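You operate a simulated robot arm through the tools that you are given. There is no shell and no other tool.

The job below is to be done with a simulated two-armed robot. You get a single attempt, and the scene is never put back.

TASK
Pick up the small drive that says "256" from the rubber mat on the short bench with one hand, pass it to the other hand and put it on the blue mat. Set down upright: small drive.

The check looks at the end state, three seconds after you hand in, the way a careful person would. Anything else that was tipped, shoved, dropped, spilled or broken makes it a failure.

THE ROBOT
Two 7-joint arms with two-finger parallel grippers on one trunk, on a base that drives. Base frame: it is fixed to the floor where the robot stands at the start and does not move with it; the origin is under the middle of the robot, x ahead of it, y to its left, z up; the surface under the hand at the start is at about z = 72. Readings come in cm, degrees, newtons and seconds.
The left shoulder is at the start at [5, 17.7, 105.4], the right one opposite. With the tool pointing down near the work surface each hand reaches from about 22 to 70 cm from the robot's upright axis, wherever it stands, measured 20 degrees to its own side. Places, roughly: blue mat [-120, 40, 70]. Payload 3.43 kg a hand.
The TCP of each hand is the grasp point between the finger pads, 3.4 cm short of the fingertips. In the tool frame z runs along the fingers and y along their closing line. The gripper opens to 12.8 cm. The fingers are 2.4 cm wide and 1.2 cm thick; the gripper's body (4.8 by 13 cm) begins 9.6 cm behind the TCP.
Orientation is told as [roll, pitch, yaw] about the base's x, y, z axes, in that order, counted from this pose: with the fingers straight down and closing along the base's y, the tool's x points along the base's -x, its y along +y and its z along -z.

THE INTERFACE
- The arms move only by the tool servo_tool. It takes "left_moves", "right_moves" or both (then of equal length, played together; a hand with none holds still); each is a list of rows, each an object (a shift or turn left out is 0, a gripper value left out holds the last) with "jaw": the gripper command, from -1 (shut) to 1 (fully open), values between in proportion; "linear": the shift along the base's x, y, z in cm, a list of three; "rot": the turn, a rotation vector about the base's x, y, z in degrees, a list of three. In form: [{"jaw": jaw, "linear": [x, y, z], "rot": [wx, wy, wz]}, ...]. A call has 1 to 20 rows; each row is the pose to reach, as a shift and turn from the pose commanded when the call began. Each row takes 0.2 s and may step no farther than 5 cm and 8.6 degrees from the row before; otherwise, or with a gripper value out of range, the whole call is refused. A pose out of reach is approached as far as the arm can. The call stops where the force on the tool passes 40 N (or 10 N more than at its start, if that is more) or the arm is blocked; 0.2 s more then pass. Each finger travels about 10.8 cm/s and halts on what it meets, pressing with about 26 N; the grip force reading is that of the motor and also rises with nothing between the fingers. The clock runs only during rows and for 0.2 s after the last one: add rows that repeat a pose to give the fingers time. The reply holds the time, the measured pose of the TCP, the force on the tool along the base axes, the opening and the grip force, in the units named above and with some noise, with the torque about the TCP (base axes, N m) and any sound that the robot's microphone picked up, and new pictures: "views" is both (left out), scene, wrist or none (wrist: the cameras of the hands that moved).
- Cameras (640 x 400 px; columns grow to the right, rows downward): "scene" is now at [15.61, 0.12, 121.29]; the picture's right is [0.02, -1.00, 0.00], its down [-0.62, -0.01, -0.79] and it looks along [0.78, 0.01, -0.62] (base axes); focal length 287 px, centre (320, 200). "left" rides on the left gripper at [7.6, 1.1, -16] in its tool frame; the picture's right is [-0.15, 0.99, 0.00], its down [-0.88, -0.13, -0.46] and it looks along [-0.45, -0.07, 0.89] (tool axes); focal length 234 px, centre (320, 200). "right" rides on the right gripper at [7.6, -1.1, -16] in its tool frame; the picture's right is [0.15, 0.99, 0.00], its down [-0.88, 0.13, -0.46] and it looks along [-0.45, 0.07, 0.89] (tool axes); focal length 234 px, centre (320, 200). There is no depth. A picture from a camera that has moved, and an enlarged one, comes with that camera's place and axes in the base frame and with its lens.
- lift_body(by): slides the trunk up (or, below 0, down) by that many cm; the arms and the scene camera ride with it, the base frame stays. It gives what a move gives, with no picture.
- steer(legs): drives the robot by 1 to 6 legs, each [ahead, turn to the left] in cm and degrees, along the robot's own axes; the way and the turn of a leg run together, so that a leg with both is an arc; at most 150 cm and 180 degrees a leg. The arms and the cameras ride along, it lands a little off, and it stops where it bumps. It gives what a move gives, and a new picture of the scene camera.
- aim_head(pan, tilt): turns the head with the scene camera to pan (to the left, within 80 degrees either way) and tilt (down, from -29 to 69), counted from straight ahead of the robot. It gives what a move gives, and a new picture of the scene camera.
- enlarge(camera, box): a new picture of the part [left, top, right, bottom] of that camera's present view, enlarged. The clock stands still meanwhile.
- job_done(): hands the job in; it is judged then, once.

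Places have to be worked out from the pictures, the camera data and where the tool is seen. Open the grippers and draw the arms clear of the work before you hand the job in, unless the task says otherwise.

The tools are called after ">>>" as a command line: name --argument value ..., lists and objects as JSON in quotes. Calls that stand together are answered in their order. servo_tool: Moves the arms, as the interface text tells. Its arguments: {"type":"object","properties":{"left_moves":{"type":"array","items":{"type":"object","properties":{"jaw":{"type":"number"},"linear":{"type":"array","items":{"type":"number"}},"rot":{"type":"array","items":{"type":"number"}}}}},"right_moves":{"type":"array","items":{"type":"object","properties":{"jaw":{"type":"number"},"linear":{"type":"array","items":{"type":"number"}},"rot":{"type":"array","items":{"type":"number"}}}}},"views":{"type":"string","enum":["both","scene","wrist","none"]}},"required":[]} The other tools are called the same way: lift_body (by) slides the trunk up or down; steer (legs) drives the base; aim_head (pan, tilt) turns the head that bears the scene camera; enlarge (camera, box) takes an enlarged picture of a part of a camera's view; job_done () hands the job in.

At the start:

```text
time_s: 0.0
left_tool_pos: [46.49, 24.68, 97.95]
left_tcp_rot: [0.0, -0.1, 0.2]
left_wrist_force: [-1.0, 0.2, -0.3]
left_ft_torque: [0.02, -0.01, -0.02]
left_width: 12.77
left_gripper_force: 0.0
right_tool_pos: [48.17, -16.14, 99.92]
right_tcp_rot: [0.0, -0.1, 0.1]
right_wrist_force: [0.4, 0.2, -0.8]
right_ft_torque: [0.01, -0.01, -0.03]
right_width: 12.79
right_gripper_force: 0.0
trunk travel left (down, up): [-22.5, 17.6]
robot x, y, heading: [-0.01, 0.03, 0.0]
head pan, tilt: [0.9, 38.3]
```

scene: 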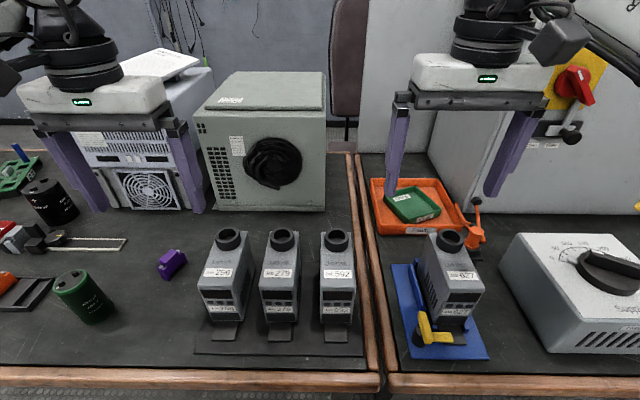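
right: 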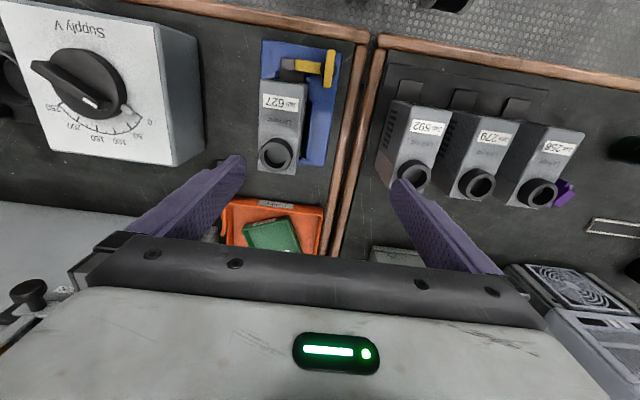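
left: 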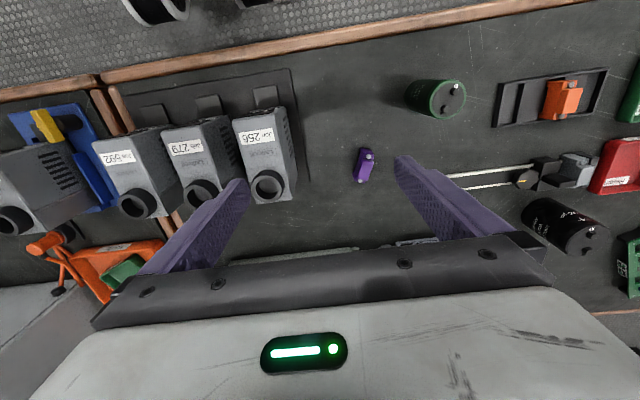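

The pictures show three small drives on a rubber mat ahead, with the leftmost seeming to be 256. I'll enlarge to read the labels and see the surroundings.

>>> enlarge --camera "scene" --box '[160, 200, 400, 380]'

>>> enlarge --camera "left" --box '[60, 60, 380, 260]'

>>> enlarge --camera "scene" --box '[360, 160, 520, 380]'

```text
2.22 times, centred on (280, 290) of scene
camera zoom: at [15.61, 0.12, 121.29], right [0.02, -1.0, 0.0], down [-0.62, -0.01, -0.79], along [0.78, 0.01, -0.62], focal length 638 px, centre (409, 0)
```

zoom: 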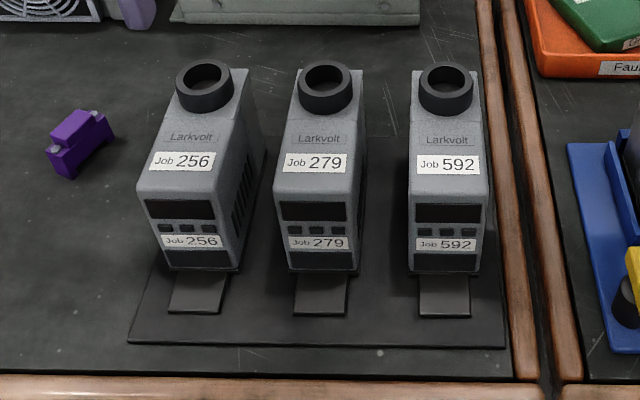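

```text
2.00 times, centred on (220, 160) of left
camera zoom: at [38.86, 25.72, 114.04], right [0.14, 0.99, 0.0], down [0.88, -0.13, 0.46], along [0.45, -0.07, -0.89], focal length 468 px, centre (520, 280)
```

zoom: 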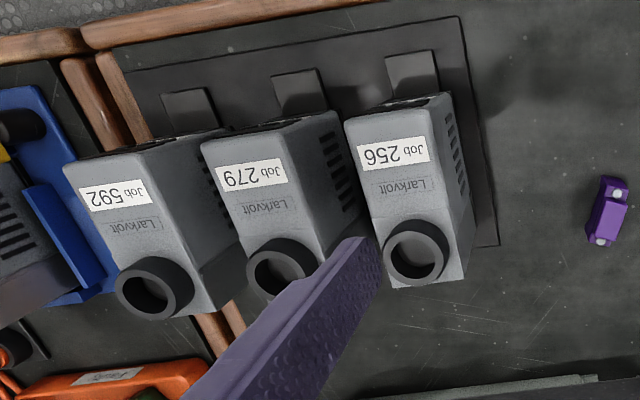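

```text
1.82 times, centred on (440, 270) of scene
camera zoom: at [15.61, 0.12, 121.29], right [0.02, -1.0, 0.0], down [-0.62, -0.01, -0.79], along [0.78, 0.01, -0.62], focal length 522 px, centre (102, 73)
```

zoom: 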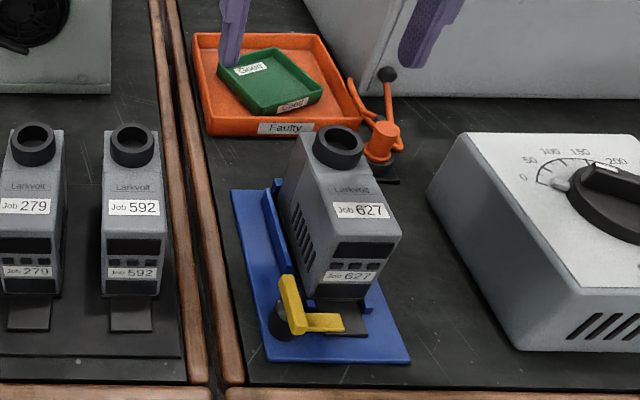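

The left drive reads "Job 256": its base front is near x≈42, y from 14 to 20, and its top ring is near [50.6, 16.8, 84.6]. Before picking it up I look around to the sides to see what stands near the robot.

>>> aim_head --pan 80 --tilt 25

>>> aim_head --pan -80 --tilt 25

```text
time_s: 1.5
left_tool_pos: [46.52, 24.53, 97.99]
left_tcp_rot: [0.0, 0.0, 0.0]
left_wrist_force: [-0.8, 0.4, 0.8]
left_ft_torque: [0.01, 0.02, -0.01]
left_width: 12.79
left_gripper_force: 0.1
right_tool_pos: [48.38, -16.17, 99.91]
right_tcp_rot: [0.0, 0.0, 0.0]
right_wrist_force: [-0.5, -0.6, -0.4]
right_ft_torque: [0.02, -0.01, -0.01]
right_width: 12.8
right_gripper_force: 0.0
trunk travel left (down, up): [-22.5, 17.6]
robot x, y, heading: [-0.04, -0.03, -0.1]
head pan, tilt: [80.0, 25.0]
camera scene: at [8.61, 9.05, 123.37], right [0.98, -0.17, 0.0], down [-0.07, -0.42, -0.91], along [0.16, 0.89, -0.42], focal length 287 px, centre (320, 200)
```

scene: 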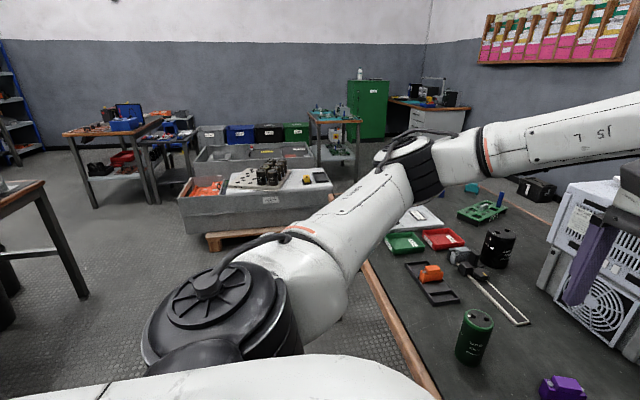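

```text
time_s: 4.0
left_tool_pos: [46.52, 24.51, 98.04]
left_tcp_rot: [0.0, 0.0, 0.1]
left_wrist_force: [-0.1, -0.7, 0.5]
left_ft_torque: [-0.02, 0.02, -0.02]
left_width: 12.81
left_gripper_force: 0.0
right_tool_pos: [48.25, -16.04, 99.95]
right_tcp_rot: [0.0, -0.1, 0.1]
right_wrist_force: [-0.1, -0.3, 0.1]
right_ft_torque: [0.03, 0.01, 0.0]
right_width: 12.8
right_gripper_force: 0.1
trunk travel left (down, up): [-22.5, 17.6]
robot x, y, heading: [-0.03, 0.15, -0.0]
head pan, tilt: [-80.0, 25.0]
camera scene: at [8.6, -9.09, 123.37], right [-0.98, -0.17, 0.0], down [-0.07, 0.42, -0.91], along [0.16, -0.89, -0.42], focal length 287 px, centre (320, 200)
```

scene: 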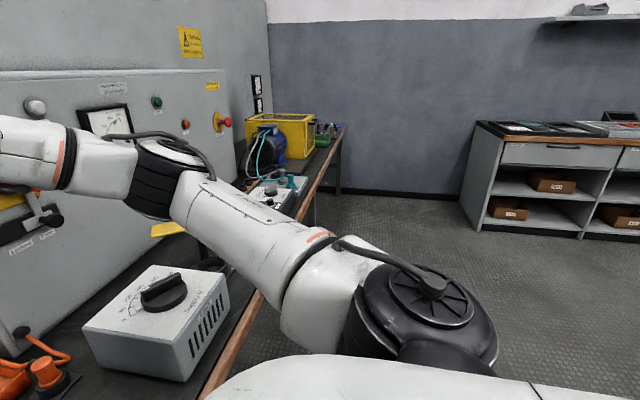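

Blue mat's bench lies behind the robot with its near edge around x≈-100. The drive 256 seems about 6 cm wide (y) and 12 cm long (x), centred near [47.7, 16.7]. I turn the head back and bring the left hand over its rear half with a partial opening to look closer.

>>> aim_head --pan 10 --tilt 45

>>> servo_tool --left_moves '[{"jaw": 0.45, "linear": [1.4, -2.6, 0]}, {"jaw": 0.45, "linear": [2.8, -5.3, 0]}, {"jaw": 0.45, "linear": [4.2, -7.9, -2]}, {"jaw": 0.45, "linear": [4.2, -7.9, -2]}]' --views "both"

```text
time_s: 5.6
left_tool_pos: [46.38, 24.57, 97.98]
left_tcp_rot: [0.0, -0.1, 0.1]
left_wrist_force: [-0.4, -0.2, -0.9]
left_ft_torque: [0.0, 0.02, -0.01]
left_width: 12.79
left_gripper_force: 0.2
right_tool_pos: [48.22, -16.13, 100.08]
right_tcp_rot: [0.0, 0.0, 0.0]
right_wrist_force: [0.9, 0.1, 0.9]
right_ft_torque: [-0.01, 0.03, 0.01]
right_width: 12.79
right_gripper_force: 0.1
trunk travel left (down, up): [-22.5, 17.6]
robot x, y, heading: [-0.14, -0.02, 0.0]
head pan, tilt: [10.0, 45.0]
camera scene: at [15.01, 1.39, 120.31], right [0.17, -0.98, 0.0], down [-0.7, -0.12, -0.71], along [0.7, 0.12, -0.71], focal length 287 px, centre (320, 200)
```

scene: 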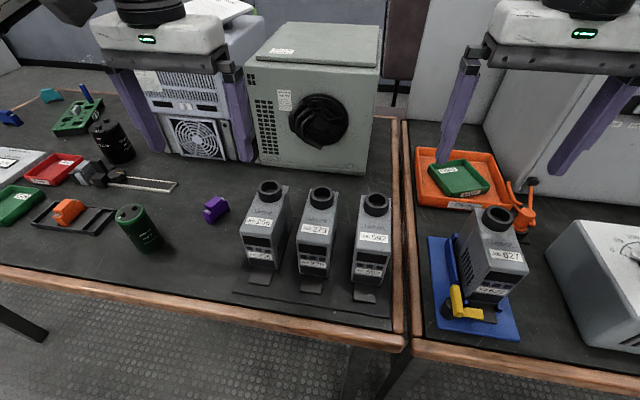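

```text
time_s: 6.6
left_tool_pos: [50.58, 16.67, 96.08]
left_tcp_rot: [0.0, 0.0, 0.1]
left_wrist_force: [0.2, -0.1, -0.2]
left_ft_torque: [0.02, -0.02, 0.02]
left_width: 9.27
left_gripper_force: 0.0
right_tool_pos: [48.25, -16.0, 99.86]
right_tcp_rot: [0.0, 0.0, 0.0]
right_wrist_force: [0.1, 0.0, 0.1]
right_ft_torque: [0.01, 0.0, 0.01]
right_width: 12.78
right_gripper_force: 0.1
trunk travel left (down, up): [-22.5, 17.6]
robot x, y, heading: [-0.19, 0.26, 0.1]
head pan, tilt: [10.0, 45.0]
camera scene: at [15.01, 1.4, 120.31], right [0.17, -0.98, 0.0], down [-0.7, -0.12, -0.71], along [0.7, 0.12, -0.71], focal length 287 px, centre (320, 200)
camera left: at [43.1, 17.86, 112.15], right [0.14, 0.99, 0.0], down [0.88, -0.13, 0.46], along [0.45, -0.07, -0.89], focal length 234 px, centre (320, 200)
```

scene: 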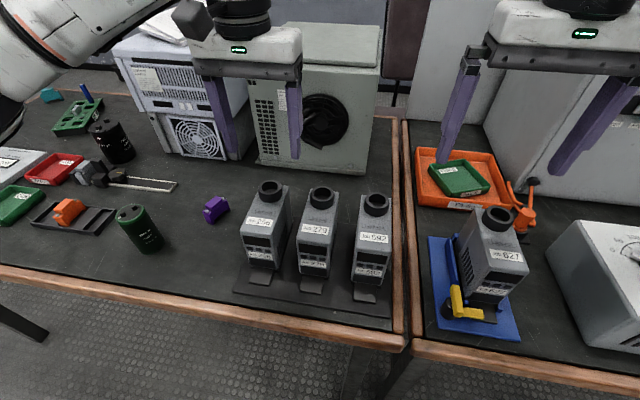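
left: 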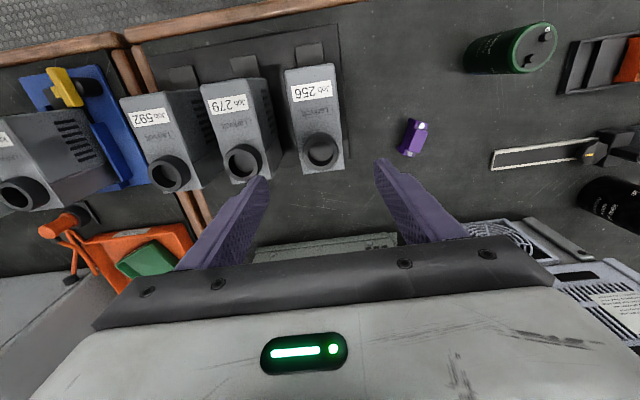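

The left hand is over the drive. I zoom in the left camera on the drive to measure its outline and yaw.

>>> enlarge --camera "left" --box '[200, 30, 400, 190]'

>>> enlarge --camera "scene" --box '[210, 160, 350, 310]'

```text
2.50 times, centred on (300, 110) of left
camera zoom: at [43.1, 17.86, 112.15], right [0.14, 0.99, 0.0], down [0.88, -0.13, 0.46], along [0.45, -0.07, -0.89], focal length 585 px, centre (370, 425)
```

zoom: 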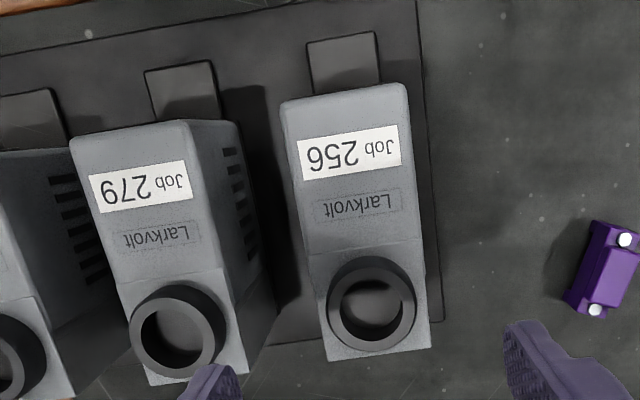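

```text
2.67 times, centred on (280, 235) of scene
camera zoom: at [15.01, 1.4, 120.31], right [0.17, -0.98, 0.0], down [-0.7, -0.12, -0.71], along [0.7, 0.12, -0.71], focal length 765 px, centre (427, 107)
```

zoom: 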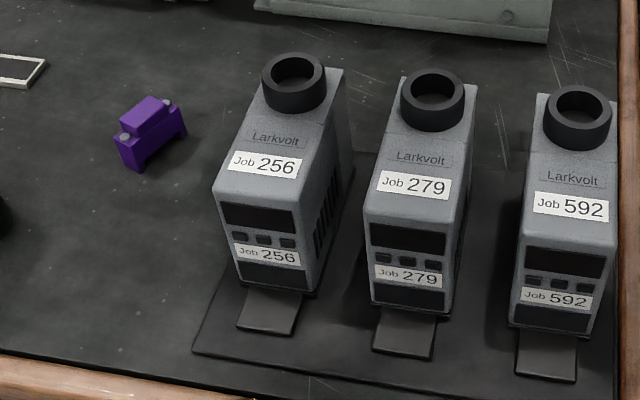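

Top outline: x 41.7–53.9, y 14.0–19.4, practically no yaw; neighbour 279's side is at y≈9.7. The left hand is centred at y=16.67, so I narrow the opening to ~8.6 cm and descend straight to TCP z≈78.5.

>>> servo_tool --left_moves '[{"jaw": 0.35, "linear": [0, 0, -3.5]}, {"jaw": 0.35, "linear": [0, 0, -7]}, {"jaw": 0.35, "linear": [0, 0, -10]}, {"jaw": 0.35, "linear": [0, 0, -12.5]}, {"jaw": 0.35, "linear": [0, 0, -15]}, {"jaw": 0.35, "linear": [0, 0, -17.5]}, {"jaw": 0.35, "linear": [0, 0, -17.5]}]' --views "both"

```text
time_s: 8.2
left_tool_pos: [50.76, 16.6, 78.36]
left_tcp_rot: [0.0, -0.1, 0.1]
left_wrist_force: [-0.2, 0.0, 0.2]
left_ft_torque: [-0.01, 0.0, 0.01]
left_width: 8.65
left_gripper_force: 0.0
right_tool_pos: [48.31, -15.93, 99.92]
right_tcp_rot: [-0.1, 0.1, 0.0]
right_wrist_force: [0.3, 0.8, 0.4]
right_ft_torque: [-0.02, 0.0, 0.0]
right_width: 12.81
right_gripper_force: 0.1
trunk travel left (down, up): [-22.5, 17.6]
robot x, y, heading: [0.43, -0.04, -0.1]
head pan, tilt: [10.0, 45.0]
camera scene: at [15.01, 1.39, 120.31], right [0.17, -0.98, 0.0], down [-0.7, -0.12, -0.71], along [0.7, 0.12, -0.71], focal length 287 px, centre (320, 200)
camera left: at [43.15, 17.78, 94.37], right [0.14, 0.99, 0.0], down [0.88, -0.13, 0.46], along [0.45, -0.07, -0.89], focal length 234 px, centre (320, 200)
```

scene: 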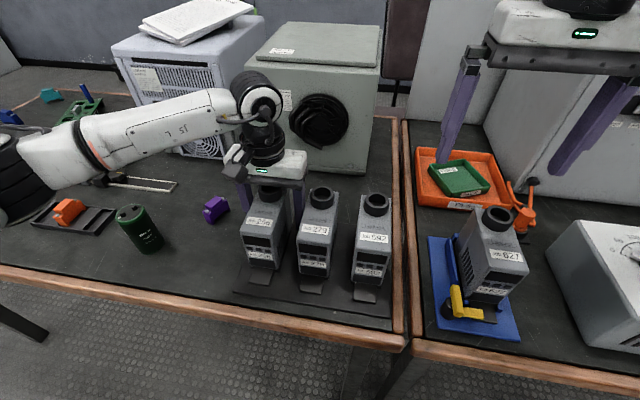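
left: 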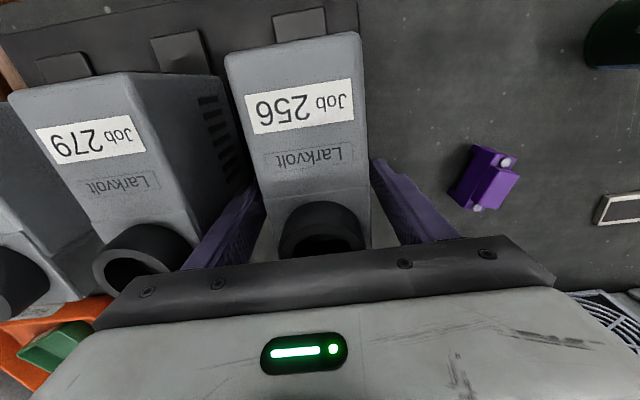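

The fingers straddle the drive with no contact. I close the left gripper and hold a moment.

>>> servo_tool --left_moves '[{"jaw": -1, "linear": [0, 0, 0]}, {"jaw": -1, "linear": [0, 0, 0]}, {"jaw": -1, "linear": [0, 0, 0]}, {"jaw": -1, "linear": [0, 0, 0]}]' --views "wrist"

```text
time_s: 9.2
left_tool_pos: [50.77, 16.69, 78.32]
left_tcp_rot: [0.0, 0.0, 0.1]
left_wrist_force: [0.3, 2.9, 0.3]
left_ft_torque: [0.31, -0.15, 0.01]
left_width: 5.63
left_gripper_force: 26.5
right_tool_pos: [48.23, -16.05, 99.98]
right_tcp_rot: [0.0, -0.1, -0.1]
right_wrist_force: [0.2, 0.0, -0.3]
right_ft_torque: [-0.01, 0.02, -0.02]
right_width: 12.81
right_gripper_force: 0.0
trunk travel left (down, up): [-22.5, 17.6]
robot x, y, heading: [0.27, -0.04, -0.2]
head pan, tilt: [10.0, 45.0]
camera left: at [43.15, 17.81, 94.38], right [0.14, 0.99, 0.0], down [0.88, -0.13, 0.46], along [0.45, -0.07, -0.89], focal length 234 px, centre (320, 200)
```

left: 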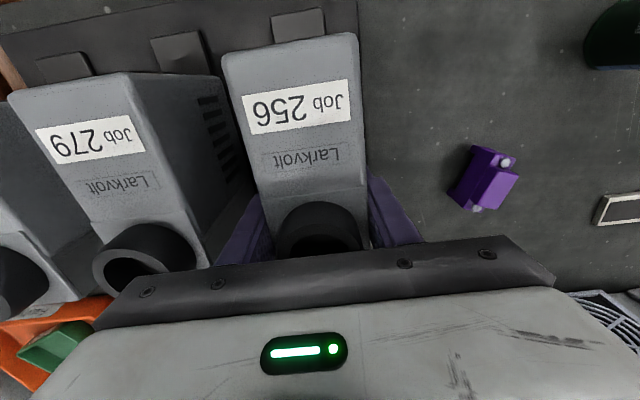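

Grip holds at 5.63 cm with 26.5 N. I lift slowly 1.5 cm and then more to read the weight and check nothing else moves.

>>> servo_tool --left_moves '[{"jaw": -1, "linear": [0, 0, 0.5]}, {"jaw": -1, "linear": [0, 0, 1]}, {"jaw": -1, "linear": [0, 0, 2]}, {"jaw": -1, "linear": [0, 0, 3]}, {"jaw": -1, "linear": [0, 0, 4]}, {"jaw": -1, "linear": [0, 0, 4]}]' --views "both"

```text
time_s: 10.6
left_tool_pos: [50.61, 16.69, 82.42]
left_tcp_rot: [-0.1, 0.0, 0.2]
left_wrist_force: [-1.2, 0.4, -4.6]
left_ft_torque: [0.01, -0.17, 0.04]
left_width: 5.59
left_gripper_force: 26.1
right_tool_pos: [48.23, -16.04, 99.87]
right_tcp_rot: [0.0, 0.0, 0.0]
right_wrist_force: [0.5, 0.7, 0.3]
right_ft_torque: [-0.02, 0.01, -0.01]
right_width: 12.8
right_gripper_force: 0.0
trunk travel left (down, up): [-22.5, 17.6]
robot x, y, heading: [-0.01, -0.03, 0.0]
head pan, tilt: [10.0, 45.0]
camera scene: at [15.05, 1.41, 120.3], right [0.17, -0.98, 0.0], down [-0.7, -0.12, -0.71], along [0.7, 0.12, -0.71], focal length 287 px, centre (320, 200)
camera left: at [43.05, 17.8, 98.53], right [0.14, 0.99, 0.0], down [0.88, -0.13, 0.46], along [0.45, -0.07, -0.89], focal length 234 px, centre (320, 200)
```

scene: 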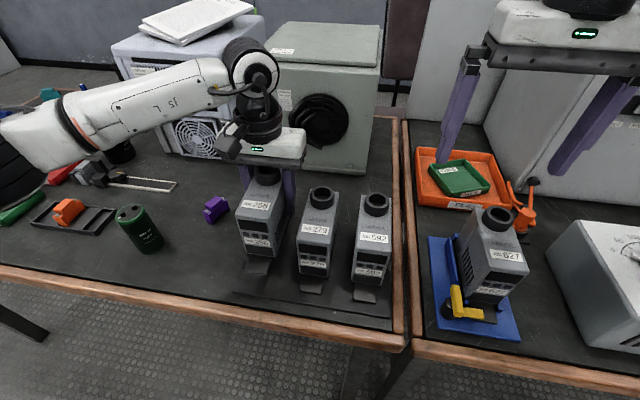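
left: 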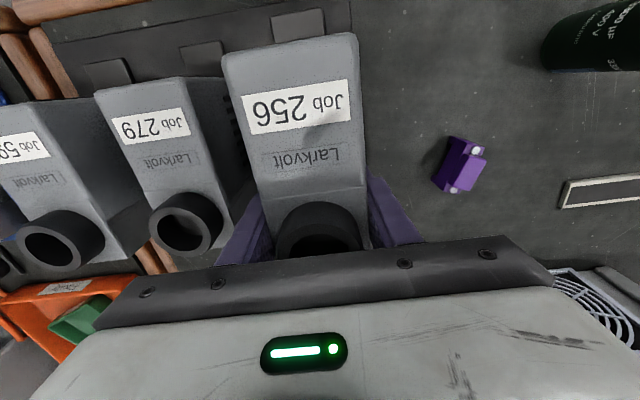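

The drive lifted cleanly (≈4.6 N, level). I raise it well above everything before backing away from the bench.

>>> servo_tool --left_moves '[{"jaw": -1, "linear": [0, 0, 3]}, {"jaw": -1, "linear": [0, 0, 6]}, {"jaw": -1, "linear": [0, 0, 9]}, {"jaw": -1, "linear": [0, 0, 12]}, {"jaw": -1, "linear": [0, 0, 15]}, {"jaw": -1, "linear": [0, 0, 17]}, {"jaw": -1, "linear": [0, 0, 17]}]' --views "both"

```text
time_s: 12.2
left_tool_pos: [50.58, 16.74, 99.52]
left_tcp_rot: [0.0, 0.1, 0.2]
left_wrist_force: [0.0, -0.6, -5.4]
left_ft_torque: [0.0, -0.14, -0.01]
left_width: 5.61
left_gripper_force: 26.0
right_tool_pos: [48.23, -16.0, 99.97]
right_tcp_rot: [0.0, 0.0, 0.1]
right_wrist_force: [-0.3, 0.5, 0.3]
right_ft_torque: [0.0, 0.0, 0.01]
right_width: 12.84
right_gripper_force: 0.1
trunk travel left (down, up): [-22.5, 17.6]
robot x, y, heading: [-0.06, -0.58, -0.4]
head pan, tilt: [10.0, 45.0]
camera scene: at [15.05, 1.41, 120.3], right [0.17, -0.98, 0.0], down [-0.7, -0.12, -0.71], along [0.7, 0.12, -0.71], focal length 287 px, centre (320, 200)
camera left: at [43.04, 17.84, 115.45], right [0.15, 0.99, 0.0], down [0.88, -0.13, 0.45], along [0.45, -0.07, -0.89], focal length 234 px, centre (320, 200)
```

scene: 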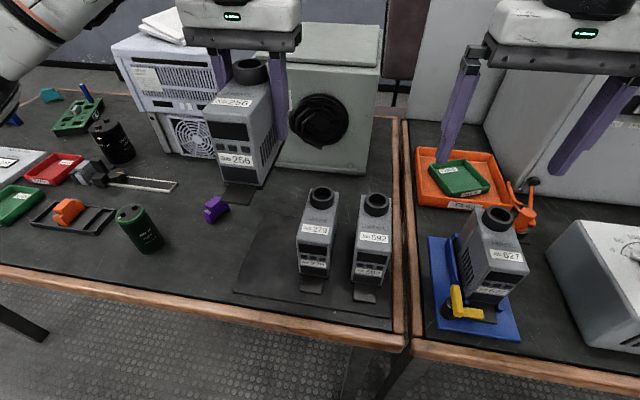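
left: 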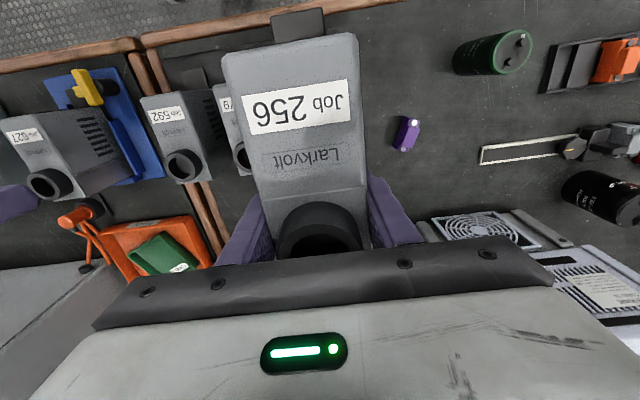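

All clear. I back the robot 30 cm away from the bench so that the handover and turn happen in free space.

>>> steer --legs '[[-30, 0]]'

```text
time_s: 14.2
left_tool_pos: [21.52, 16.38, 99.38]
left_tcp_rot: [0.0, 0.0, -0.3]
left_wrist_force: [0.4, 0.6, -4.8]
left_ft_torque: [-0.02, -0.19, 0.0]
left_width: 5.6
left_gripper_force: 26.6
right_tool_pos: [18.8, -16.28, 99.91]
right_tcp_rot: [0.0, 0.0, -0.4]
right_wrist_force: [0.2, 0.2, 0.0]
right_ft_torque: [0.03, 0.01, 0.0]
right_width: 12.79
right_gripper_force: 0.0
trunk travel left (down, up): [-22.5, 17.6]
robot x, y, heading: [-29.45, 0.4, -0.5]
head pan, tilt: [10.0, 45.0]
camera scene: at [-14.26, 1.4, 120.31], right [0.17, -0.99, 0.0], down [-0.7, -0.12, -0.71], along [0.7, 0.12, -0.71], focal length 287 px, centre (320, 200)
```

scene: 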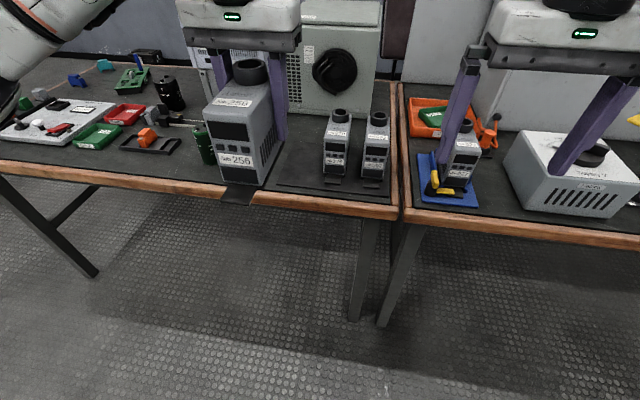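

Now I turn left to face the blue mat (bearing ≈156°) to see the goal before the handover; the held drive and both hands are high above bench level.

>>> steer --legs '[[0, 90], [0, 66]]'

>>> aim_head --pan 0 --tilt 32

```text
time_s: 21.4
left_tool_pos: [-82.46, 4.3, 99.45]
left_tcp_rot: [0.0, 0.1, 157.1]
left_wrist_force: [-0.2, 0.4, 0.2]
left_ft_torque: [0.03, 0.0, -0.02]
left_width: 0.01
left_gripper_force: 25.5
right_tool_pos: [-67.48, 33.72, 99.94]
right_tcp_rot: [0.1, -0.1, 157.0]
right_wrist_force: [-0.4, -0.1, 0.3]
right_ft_torque: [-0.02, 0.01, -0.01]
right_width: 12.81
right_gripper_force: 0.0
trunk travel left (down, up): [-22.5, 17.6]
robot x, y, heading: [-29.23, 0.19, 157.1]
head pan, tilt: [10.0, 45.0]
camera scene: at [-43.66, 4.6, 120.31], right [0.22, 0.97, 0.0], down [0.69, -0.16, -0.71], along [-0.69, 0.16, -0.71], focal length 287 px, centre (320, 200)
```

scene: 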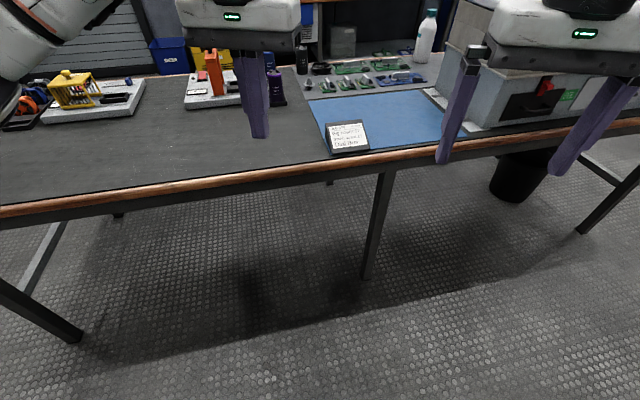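

```text
time_s: 22.2
left_tool_pos: [-82.43, 4.44, 99.48]
left_tcp_rot: [0.0, 0.1, 157.2]
left_wrist_force: [0.2, -0.5, 0.2]
left_ft_torque: [0.0, 0.0, -0.02]
left_width: 0.03
left_gripper_force: 25.6
right_tool_pos: [-67.31, 33.52, 99.95]
right_tcp_rot: [0.0, -0.1, 157.2]
right_wrist_force: [0.0, 0.3, 0.2]
right_ft_torque: [-0.02, 0.01, -0.03]
right_width: 12.81
right_gripper_force: 0.2
trunk travel left (down, up): [-22.5, 17.6]
robot x, y, heading: [-29.37, 0.33, 156.9]
head pan, tilt: [0.0, 32.0]
camera scene: at [-43.98, 6.28, 122.25], right [0.39, 0.92, 0.0], down [0.49, -0.21, -0.85], along [-0.78, 0.33, -0.53], focal length 287 px, centre (320, 200)
```

scene: 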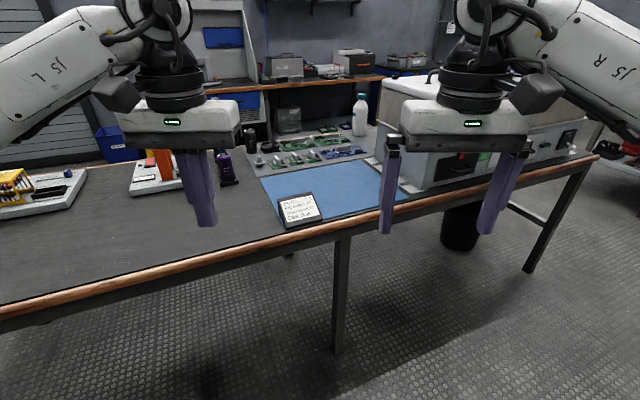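

The left gripper now reads 0 cm opening: the drive slipped out during the turn. I must find it; I pan the head over the swept area to search.

>>> aim_head --pan -45 --tilt 60

>>> aim_head --pan -80 --tilt 45

>>> aim_head --pan 30 --tilt 60

```text
time_s: 23.3
left_tool_pos: [-82.45, 4.41, 99.33]
left_tcp_rot: [0.0, 0.0, 157.2]
left_wrist_force: [-0.2, 0.0, -0.2]
left_ft_torque: [-0.03, 0.03, -0.01]
left_width: 0.0
left_gripper_force: 26.2
right_tool_pos: [-67.48, 33.54, 99.96]
right_tcp_rot: [0.0, 0.0, 157.1]
right_wrist_force: [0.4, -0.3, -0.4]
right_ft_torque: [0.01, -0.01, -0.02]
right_width: 12.81
right_gripper_force: 0.1
trunk travel left (down, up): [-22.5, 17.6]
robot x, y, heading: [-29.35, 0.12, 157.0]
head pan, tilt: [-45.0, 60.0]
camera scene: at [-38.24, 8.97, 118.36], right [0.93, 0.38, 0.0], down [0.33, -0.8, -0.5], along [-0.19, 0.46, -0.87], focal length 287 px, centre (320, 200)
```

scene: 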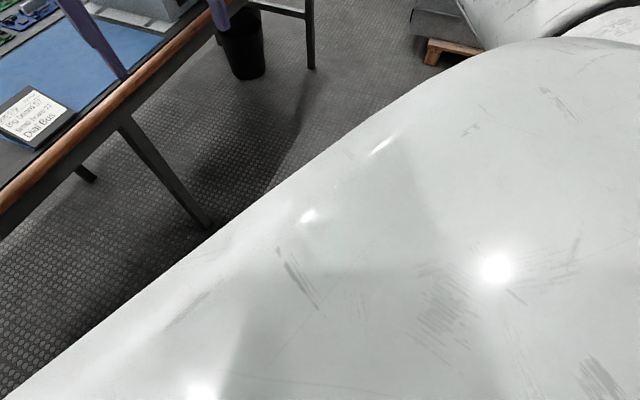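

```text
time_s: 24.3
left_tool_pos: [-82.39, 4.36, 99.43]
left_tcp_rot: [0.0, 0.0, 157.3]
left_wrist_force: [-0.9, -0.2, 0.0]
left_ft_torque: [-0.01, -0.01, 0.0]
left_width: 0.0
left_gripper_force: 25.6
right_tool_pos: [-67.27, 33.58, 99.98]
right_tcp_rot: [0.0, -0.1, 157.0]
right_wrist_force: [0.5, 0.4, 0.6]
right_ft_torque: [0.02, 0.04, 0.02]
right_width: 12.8
right_gripper_force: 0.1
trunk travel left (down, up): [-22.5, 17.6]
robot x, y, heading: [-29.01, -0.01, 157.1]
head pan, tilt: [-80.0, 45.0]
camera scene: at [-33.92, 10.72, 120.31], right [0.97, -0.22, 0.0], down [-0.16, -0.69, -0.71], along [0.16, 0.69, -0.71], focal length 287 px, centre (320, 200)
```

scene: 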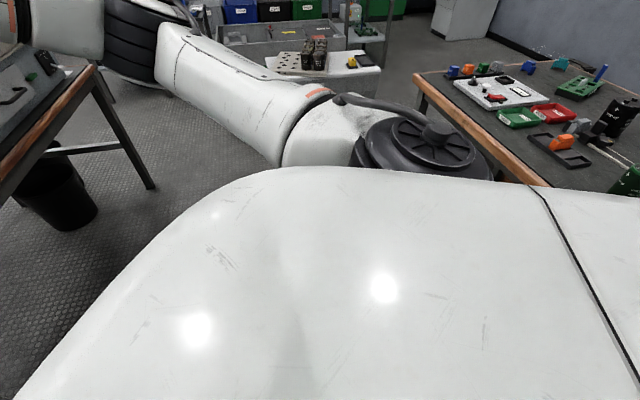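

```text
time_s: 26.2
left_tool_pos: [-82.48, 4.44, 99.33]
left_tcp_rot: [0.1, 0.0, 157.1]
left_wrist_force: [0.3, 0.0, 0.5]
left_ft_torque: [0.02, -0.01, 0.01]
left_width: 0.0
left_gripper_force: 26.0
right_tool_pos: [-67.44, 33.64, 99.99]
right_tcp_rot: [0.0, 0.0, 157.1]
right_wrist_force: [-0.5, 0.5, -0.7]
right_ft_torque: [-0.02, 0.03, -0.03]
right_width: 12.8
right_gripper_force: 0.0
trunk travel left (down, up): [-22.5, 17.6]
robot x, y, heading: [-29.24, -0.02, 157.1]
head pan, tilt: [30.0, 60.0]
camera scene: at [-42.34, 1.98, 118.36], right [-0.12, 0.99, 0.0], down [0.86, 0.11, -0.5], along [-0.5, -0.06, -0.87], focal length 287 px, centre (320, 200)
```

scene: 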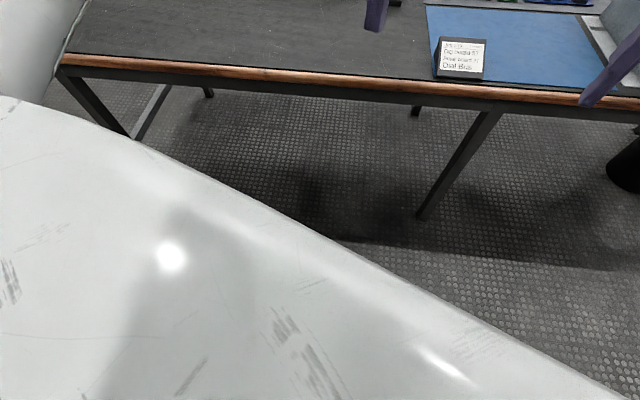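

Not visible from here; the robot's body hides the area near the front bench. I turn back right part way to view the rest of the swept floor.

>>> aim_head --pan -60 --tilt 50

>>> steer --legs '[[0, -60]]'

```text
time_s: 27.8
left_tool_pos: [-82.32, 4.46, 99.35]
left_tcp_rot: [0.1, 0.0, 157.2]
left_wrist_force: [-0.5, -0.5, 0.2]
left_ft_torque: [-0.01, 0.0, -0.02]
left_width: 0.01
left_gripper_force: 26.0
right_tool_pos: [-67.43, 33.57, 100.0]
right_tcp_rot: [0.1, 0.0, 157.0]
right_wrist_force: [-0.7, 0.5, 0.3]
right_ft_torque: [0.0, 0.03, 0.01]
right_width: 12.79
right_gripper_force: 0.1
trunk travel left (down, up): [-22.5, 17.6]
robot x, y, heading: [-29.14, -0.12, 157.0]
head pan, tilt: [-60.0, 50.0]
camera scene: at [-36.68, 10.44, 119.62], right [0.99, 0.12, 0.0], down [0.1, -0.76, -0.64], along [-0.08, 0.64, -0.77], focal length 287 px, centre (320, 200)
```

scene: 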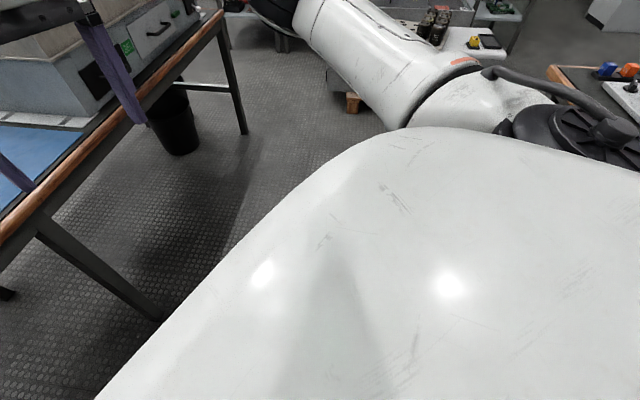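

```text
time_s: 30.9
left_tool_pos: [-52.12, 48.14, 99.28]
left_tcp_rot: [0.0, 0.0, 97.1]
left_wrist_force: [0.0, 0.1, -0.5]
left_ft_torque: [0.0, 0.0, 0.02]
left_width: 0.03
left_gripper_force: 25.8
right_tool_pos: [-19.29, 49.95, 100.01]
right_tcp_rot: [0.0, -0.1, 97.2]
right_wrist_force: [-0.4, 0.7, 0.3]
right_ft_torque: [0.0, 0.01, 0.02]
right_width: 12.8
right_gripper_force: 0.0
trunk travel left (down, up): [-22.5, 17.6]
robot x, y, heading: [-29.13, -0.05, 97.1]
head pan, tilt: [-60.0, 50.0]
camera scene: at [-23.99, 11.67, 119.62], right [0.6, -0.8, 0.0], down [-0.61, -0.46, -0.64], along [0.51, 0.39, -0.77], focal length 287 px, centre (320, 200)
```

scene: 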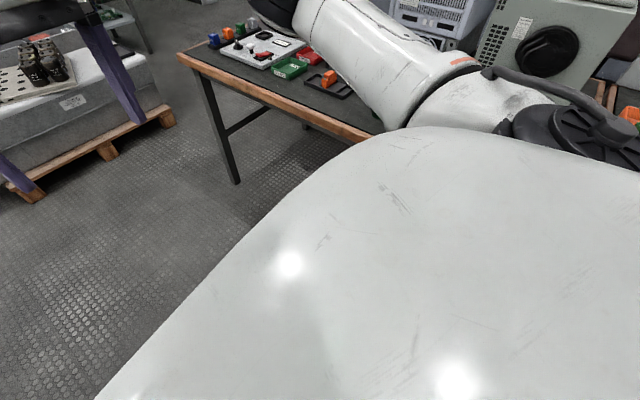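

Still not seen. I look straight ahead and to the left from here, then continue turning right.

>>> aim_head --pan 0 --tilt 50

>>> aim_head --pan -10 --tilt 60

>>> steer --legs '[[0, -60]]'

```text
time_s: 32.2
left_tool_pos: [-52.14, 48.07, 99.31]
left_tcp_rot: [0.0, -0.1, 97.2]
left_wrist_force: [0.6, -0.3, 0.0]
left_ft_torque: [0.0, 0.01, 0.02]
left_width: 0.0
left_gripper_force: 26.7
right_tool_pos: [-19.33, 49.97, 99.99]
right_tcp_rot: [0.1, 0.0, 97.2]
right_wrist_force: [-0.9, -0.5, -0.2]
right_ft_torque: [0.01, -0.03, -0.01]
right_width: 12.79
right_gripper_force: 0.2
trunk travel left (down, up): [-22.5, 17.6]
robot x, y, heading: [-29.82, -0.33, 97.1]
head pan, tilt: [0.0, 50.0]
camera scene: at [-31.1, 14.66, 119.62], right [0.99, 0.12, 0.0], down [0.09, -0.76, -0.64], along [-0.08, 0.64, -0.77], focal length 287 px, centre (320, 200)
```

scene: 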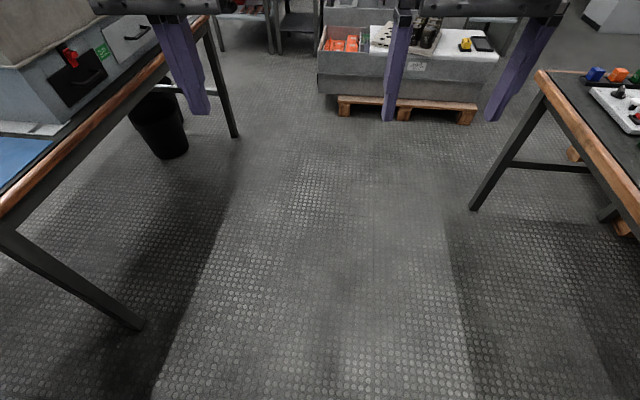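

```text
time_s: 32.9
left_tool_pos: [-52.2, 48.03, 99.39]
left_tcp_rot: [0.0, 0.1, 97.3]
left_wrist_force: [0.7, 0.4, 0.0]
left_ft_torque: [0.02, 0.02, 0.0]
left_width: 0.0
left_gripper_force: 26.0
right_tool_pos: [-19.41, 49.91, 100.01]
right_tcp_rot: [-0.1, 0.0, 97.1]
right_wrist_force: [0.2, 0.2, 0.1]
right_ft_torque: [0.01, -0.01, 0.0]
right_width: 12.8
right_gripper_force: 0.0
trunk travel left (down, up): [-22.5, 17.6]
robot x, y, heading: [-29.45, 0.04, 97.1]
head pan, tilt: [-10.0, 60.0]
camera scene: at [-29.82, 13.67, 118.36], right [1.0, -0.05, 0.0], down [-0.04, -0.86, -0.5], along [0.02, 0.5, -0.87], focal length 287 px, centre (320, 200)
```

scene: 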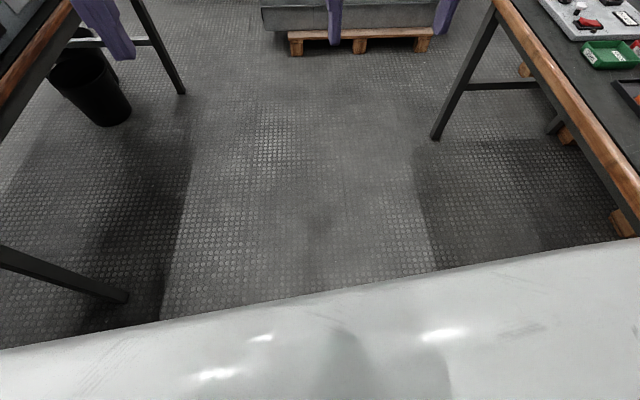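

```text
time_s: 35.9
left_tool_pos: [-0.13, 44.6, 99.45]
left_tcp_rot: [0.0, 0.1, 38.6]
left_wrist_force: [0.1, -0.7, -0.1]
left_ft_torque: [0.01, -0.04, 0.01]
left_width: 0.0
left_gripper_force: 25.8
right_tool_pos: [18.41, 17.5, 99.93]
right_tcp_rot: [0.0, 0.1, 38.4]
right_wrist_force: [0.1, -0.4, 0.1]
right_ft_torque: [0.01, 0.01, -0.01]
right_width: 12.8
right_gripper_force: 0.0
trunk travel left (down, up): [-22.5, 17.6]
robot x, y, heading: [-29.45, 0.17, 38.3]
head pan, tilt: [-10.0, 60.0]
camera scene: at [-17.92, 7.58, 118.36], right [0.48, -0.88, 0.0], down [-0.76, -0.41, -0.5], along [0.44, 0.24, -0.87], focal length 287 px, centre (320, 200)
```

scene: 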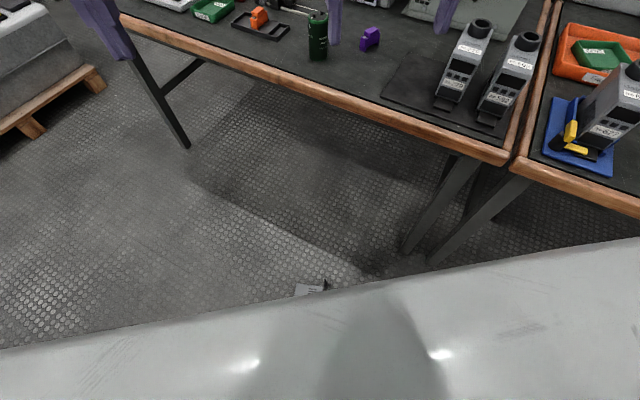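

I can see a light-grey thing with black on the floor at about [4, 24]. That is probably the drive. I back off to get a better view.

>>> steer --legs '[[-22, 0]]'

>>> enlarge --camera "scene" --box '[220, 120, 420, 280]'

```text
time_s: 37.6
left_tool_pos: [-17.53, 30.64, 99.48]
left_tcp_rot: [0.0, -0.1, 38.5]
left_wrist_force: [-0.6, 0.4, 0.4]
left_ft_torque: [-0.01, 0.0, 0.02]
left_width: 0.02
left_gripper_force: 26.1
right_tool_pos: [0.88, 3.59, 100.0]
right_tcp_rot: [-0.1, -0.1, 38.4]
right_wrist_force: [0.1, -0.5, -0.2]
right_ft_torque: [-0.02, 0.03, 0.0]
right_width: 12.81
right_gripper_force: 0.1
trunk travel left (down, up): [-22.5, 17.6]
robot x, y, heading: [-46.6, -13.91, 38.6]
head pan, tilt: [-10.0, 60.0]
camera scene: at [-35.52, -6.36, 118.37], right [0.48, -0.88, 0.0], down [-0.76, -0.41, -0.5], along [0.44, 0.24, -0.87], focal length 287 px, centre (320, 200)
```

scene: 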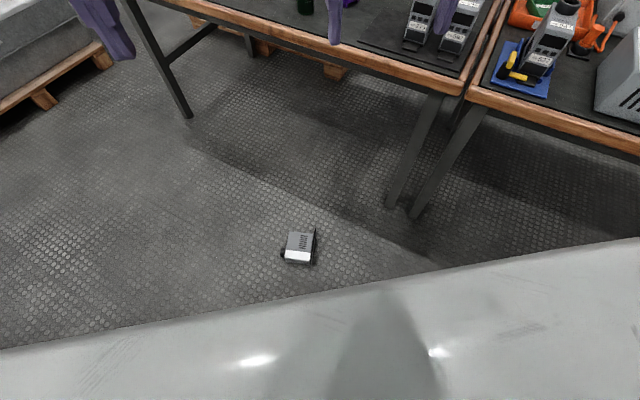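

```text
2.50 times, centred on (320, 200) of scene
camera zoom: at [-35.52, -6.36, 118.37], right [0.48, -0.88, 0.0], down [-0.76, -0.41, -0.5], along [0.44, 0.24, -0.87], focal length 717 px, centre (320, 200)
```

zoom: 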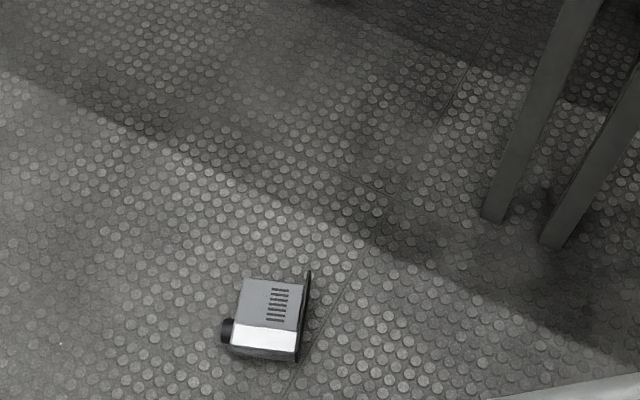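

The drive lies on its side on the floor near [-2, 22], ring side toward the robot's left, front away from the robot; it looks intact. I'll check the hand cameras for a better measurement of its pose.

>>> enlarge --camera "right" --box '[0, 0, 640, 400]'

>>> enlarge --camera "left" --box '[0, 0, 640, 400]'

>>> enlarge --camera "scene" --box '[270, 220, 330, 275]'

```text
1.00 times, centred on (320, 200) of right (not enlarged: the box is as wide or as high as the picture)
camera zoom: at [-4.33, -2.02, 115.94], right [-0.73, 0.68, 0.0], down [0.61, 0.65, 0.46], along [0.31, 0.33, -0.89], focal length 234 px, centre (320, 200)
```

zoom: 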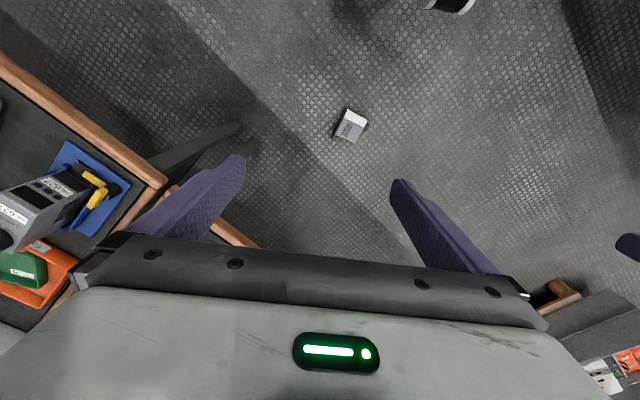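

```text
1.00 times, centred on (320, 200) of left (not enlarged: the box is as wide or as high as the picture)
camera zoom: at [-24.26, 26.84, 115.47], right [-0.5, 0.87, 0.0], down [0.77, 0.45, 0.46], along [0.39, 0.23, -0.89], focal length 234 px, centre (320, 200)
```

zoom: 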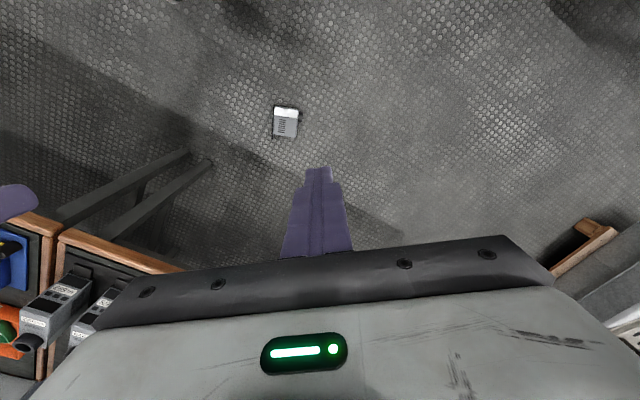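

```text
7.27 times, centred on (300, 248) of scene
camera zoom: at [-35.52, -6.36, 118.37], right [0.48, -0.88, 0.0], down [-0.76, -0.41, -0.5], along [0.44, 0.24, -0.87], focal length 2087 px, centre (466, -146)
```

zoom: 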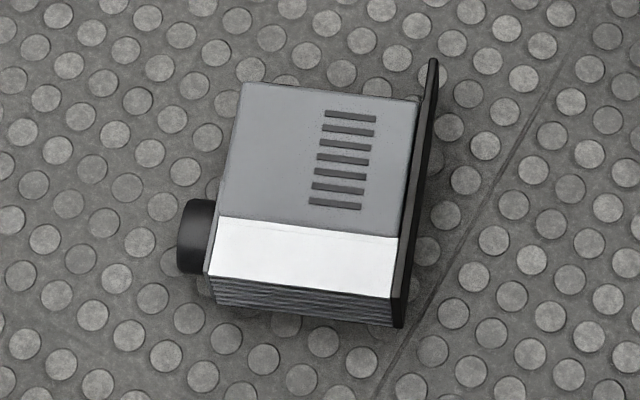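

The drive lies with front pointing heading ≈22°, top toward heading ≈112°, body centre near [-1.8, 21.9]. To plan the reach near the floor I need to know the base's footprint, so I tilt the right hand's camera back toward the robot's base.

>>> servo_tool --right_moves '[{"rot": [-4.7, 5.9, 0]}, {"rot": [-9.4, 11.8, 0]}, {"rot": [-14.1, 17.6, 0]}, {"rot": [-18.8, 23.5, 0]}, {"rot": [-23.4, 29.3, 0]}, {"rot": [-28.1, 35.2, 0]}, {"rot": [-28.1, 35.2, 0]}]' --views "wrist"

```text
time_s: 39.2
left_tool_pos: [-17.48, 30.56, 99.39]
left_tcp_rot: [0.0, 0.1, 38.4]
left_wrist_force: [1.3, 0.1, -0.6]
left_ft_torque: [0.02, 0.02, 0.02]
left_width: 0.0
left_gripper_force: 25.8
right_tool_pos: [-3.49, 0.55, 96.64]
right_tcp_rot: [0.0, 44.9, 38.2]
right_wrist_force: [0.4, -0.7, -0.7]
right_ft_torque: [0.01, 0.03, -0.02]
right_width: 12.8
right_gripper_force: 0.1
right hand out of reach, approached as far as the arm can: row 5, 6, 7
trunk travel left (down, up): [-22.5, 17.6]
robot x, y, heading: [-47.13, -13.83, 38.4]
head pan, tilt: [-10.0, 60.0]
camera right: at [1.78, 3.47, 113.36], right [-0.7, 0.71, 0.1], down [0.66, 0.69, -0.3], along [-0.28, -0.14, -0.95], focal length 234 px, centre (320, 200)
```

right: 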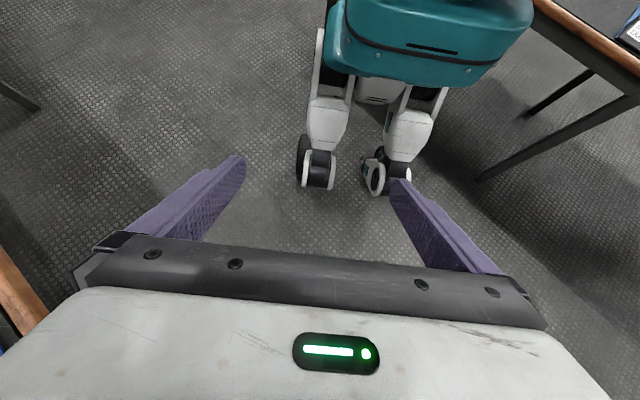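

The right wrist camera shows the robot's own base: a teal body with two wheeled legs. I enlarge to judge where the wheels stand.

>>> enlarge --camera "right" --box '[240, 0, 560, 200]'

```text
2.00 times, centred on (400, 100) of right
camera zoom: at [1.78, 3.47, 113.36], right [-0.7, 0.71, 0.1], down [0.66, 0.69, -0.3], along [-0.28, -0.14, -0.95], focal length 468 px, centre (160, 400)
```

zoom: 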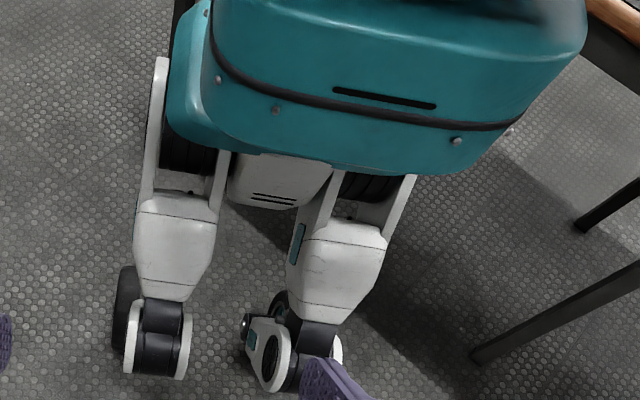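

Base parts reach only about 10 cm ahead of the axis at floor level, so the drive can be approached from its rear end with the robot at heading ≈22°. I restore the right hand's orientation, open the left gripper partly, and drive there in careful legs.

>>> servo_tool --right_moves '[{"rot": [4.7, -5.9, 0], "linear": [0.7, 0.5, 0.5]}, {"rot": [9.4, -11.8, 0], "linear": [1.4, 1, 1]}, {"rot": [14.1, -17.6, 0], "linear": [2.1, 1.5, 1.5]}, {"rot": [18.8, -23.5, 0], "linear": [2.8, 2, 2]}, {"rot": [23.4, -29.3, 0], "linear": [3.5, 2.5, 2.5]}, {"rot": [28.1, -35.2, 0], "linear": [4.2, 3, 3.2]}, {"rot": [28.1, -35.2, 0], "linear": [4.2, 3, 3.2]}]' --left_moves '[{"jaw": 0.35}, {"jaw": 0.35}, {"jaw": 0.35}, {"jaw": 0.35}, {"jaw": 0.35}, {"jaw": 0.35}, {"jaw": 0.35}]' --views "none"

>>> steer --legs '[[0, 43.6], [37.5, 0]]'

```text
time_s: 40.8
left_tool_pos: [-17.49, 30.71, 99.39]
left_tcp_rot: [0.0, 0.1, 38.5]
left_wrist_force: [-0.2, 0.5, -0.4]
left_ft_torque: [-0.01, 0.05, 0.03]
left_width: 8.62
left_gripper_force: 0.1
right_tool_pos: [0.5, 3.58, 100.07]
right_tcp_rot: [0.0, -0.1, 38.4]
right_wrist_force: [0.8, 0.1, -0.3]
right_ft_torque: [-0.01, 0.01, 0.0]
right_width: 12.78
right_gripper_force: 0.0
trunk travel left (down, up): [-22.5, 17.6]
robot x, y, heading: [-47.04, -13.64, 38.6]
head pan, tilt: [-10.0, 60.0]
```

```text
time_s: 45.2
left_tool_pos: [-50.73, 76.06, 99.4]
left_tcp_rot: [-0.1, 0.0, 81.7]
left_wrist_force: [-0.4, 0.7, -0.1]
left_ft_torque: [-0.05, -0.01, -0.02]
left_width: 8.67
left_gripper_force: 0.2
right_tool_pos: [-18.97, 68.68, 100.14]
right_tcp_rot: [0.1, 0.0, 81.6]
right_wrist_force: [-0.1, 0.3, 0.0]
right_ft_torque: [0.0, 0.0, 0.02]
right_width: 12.82
right_gripper_force: 0.0
trunk travel left (down, up): [-22.5, 17.6]
robot x, y, heading: [-41.72, 23.88, 81.9]
head pan, tilt: [-10.0, 60.0]
camera scene: at [-38.38, 36.74, 118.35], right [0.95, -0.31, 0.0], down [-0.27, -0.82, -0.5], along [0.16, 0.47, -0.87], focal length 287 px, centre (320, 200)
```

scene: 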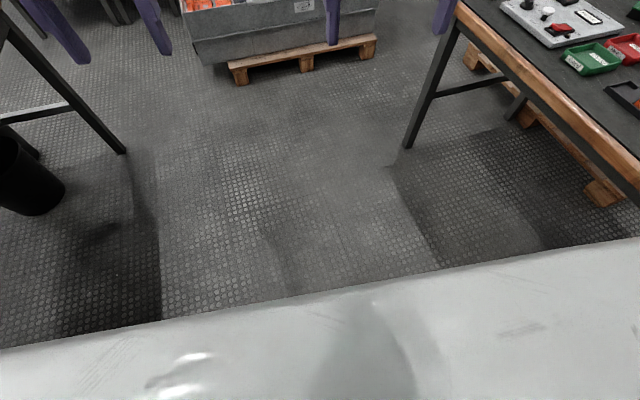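

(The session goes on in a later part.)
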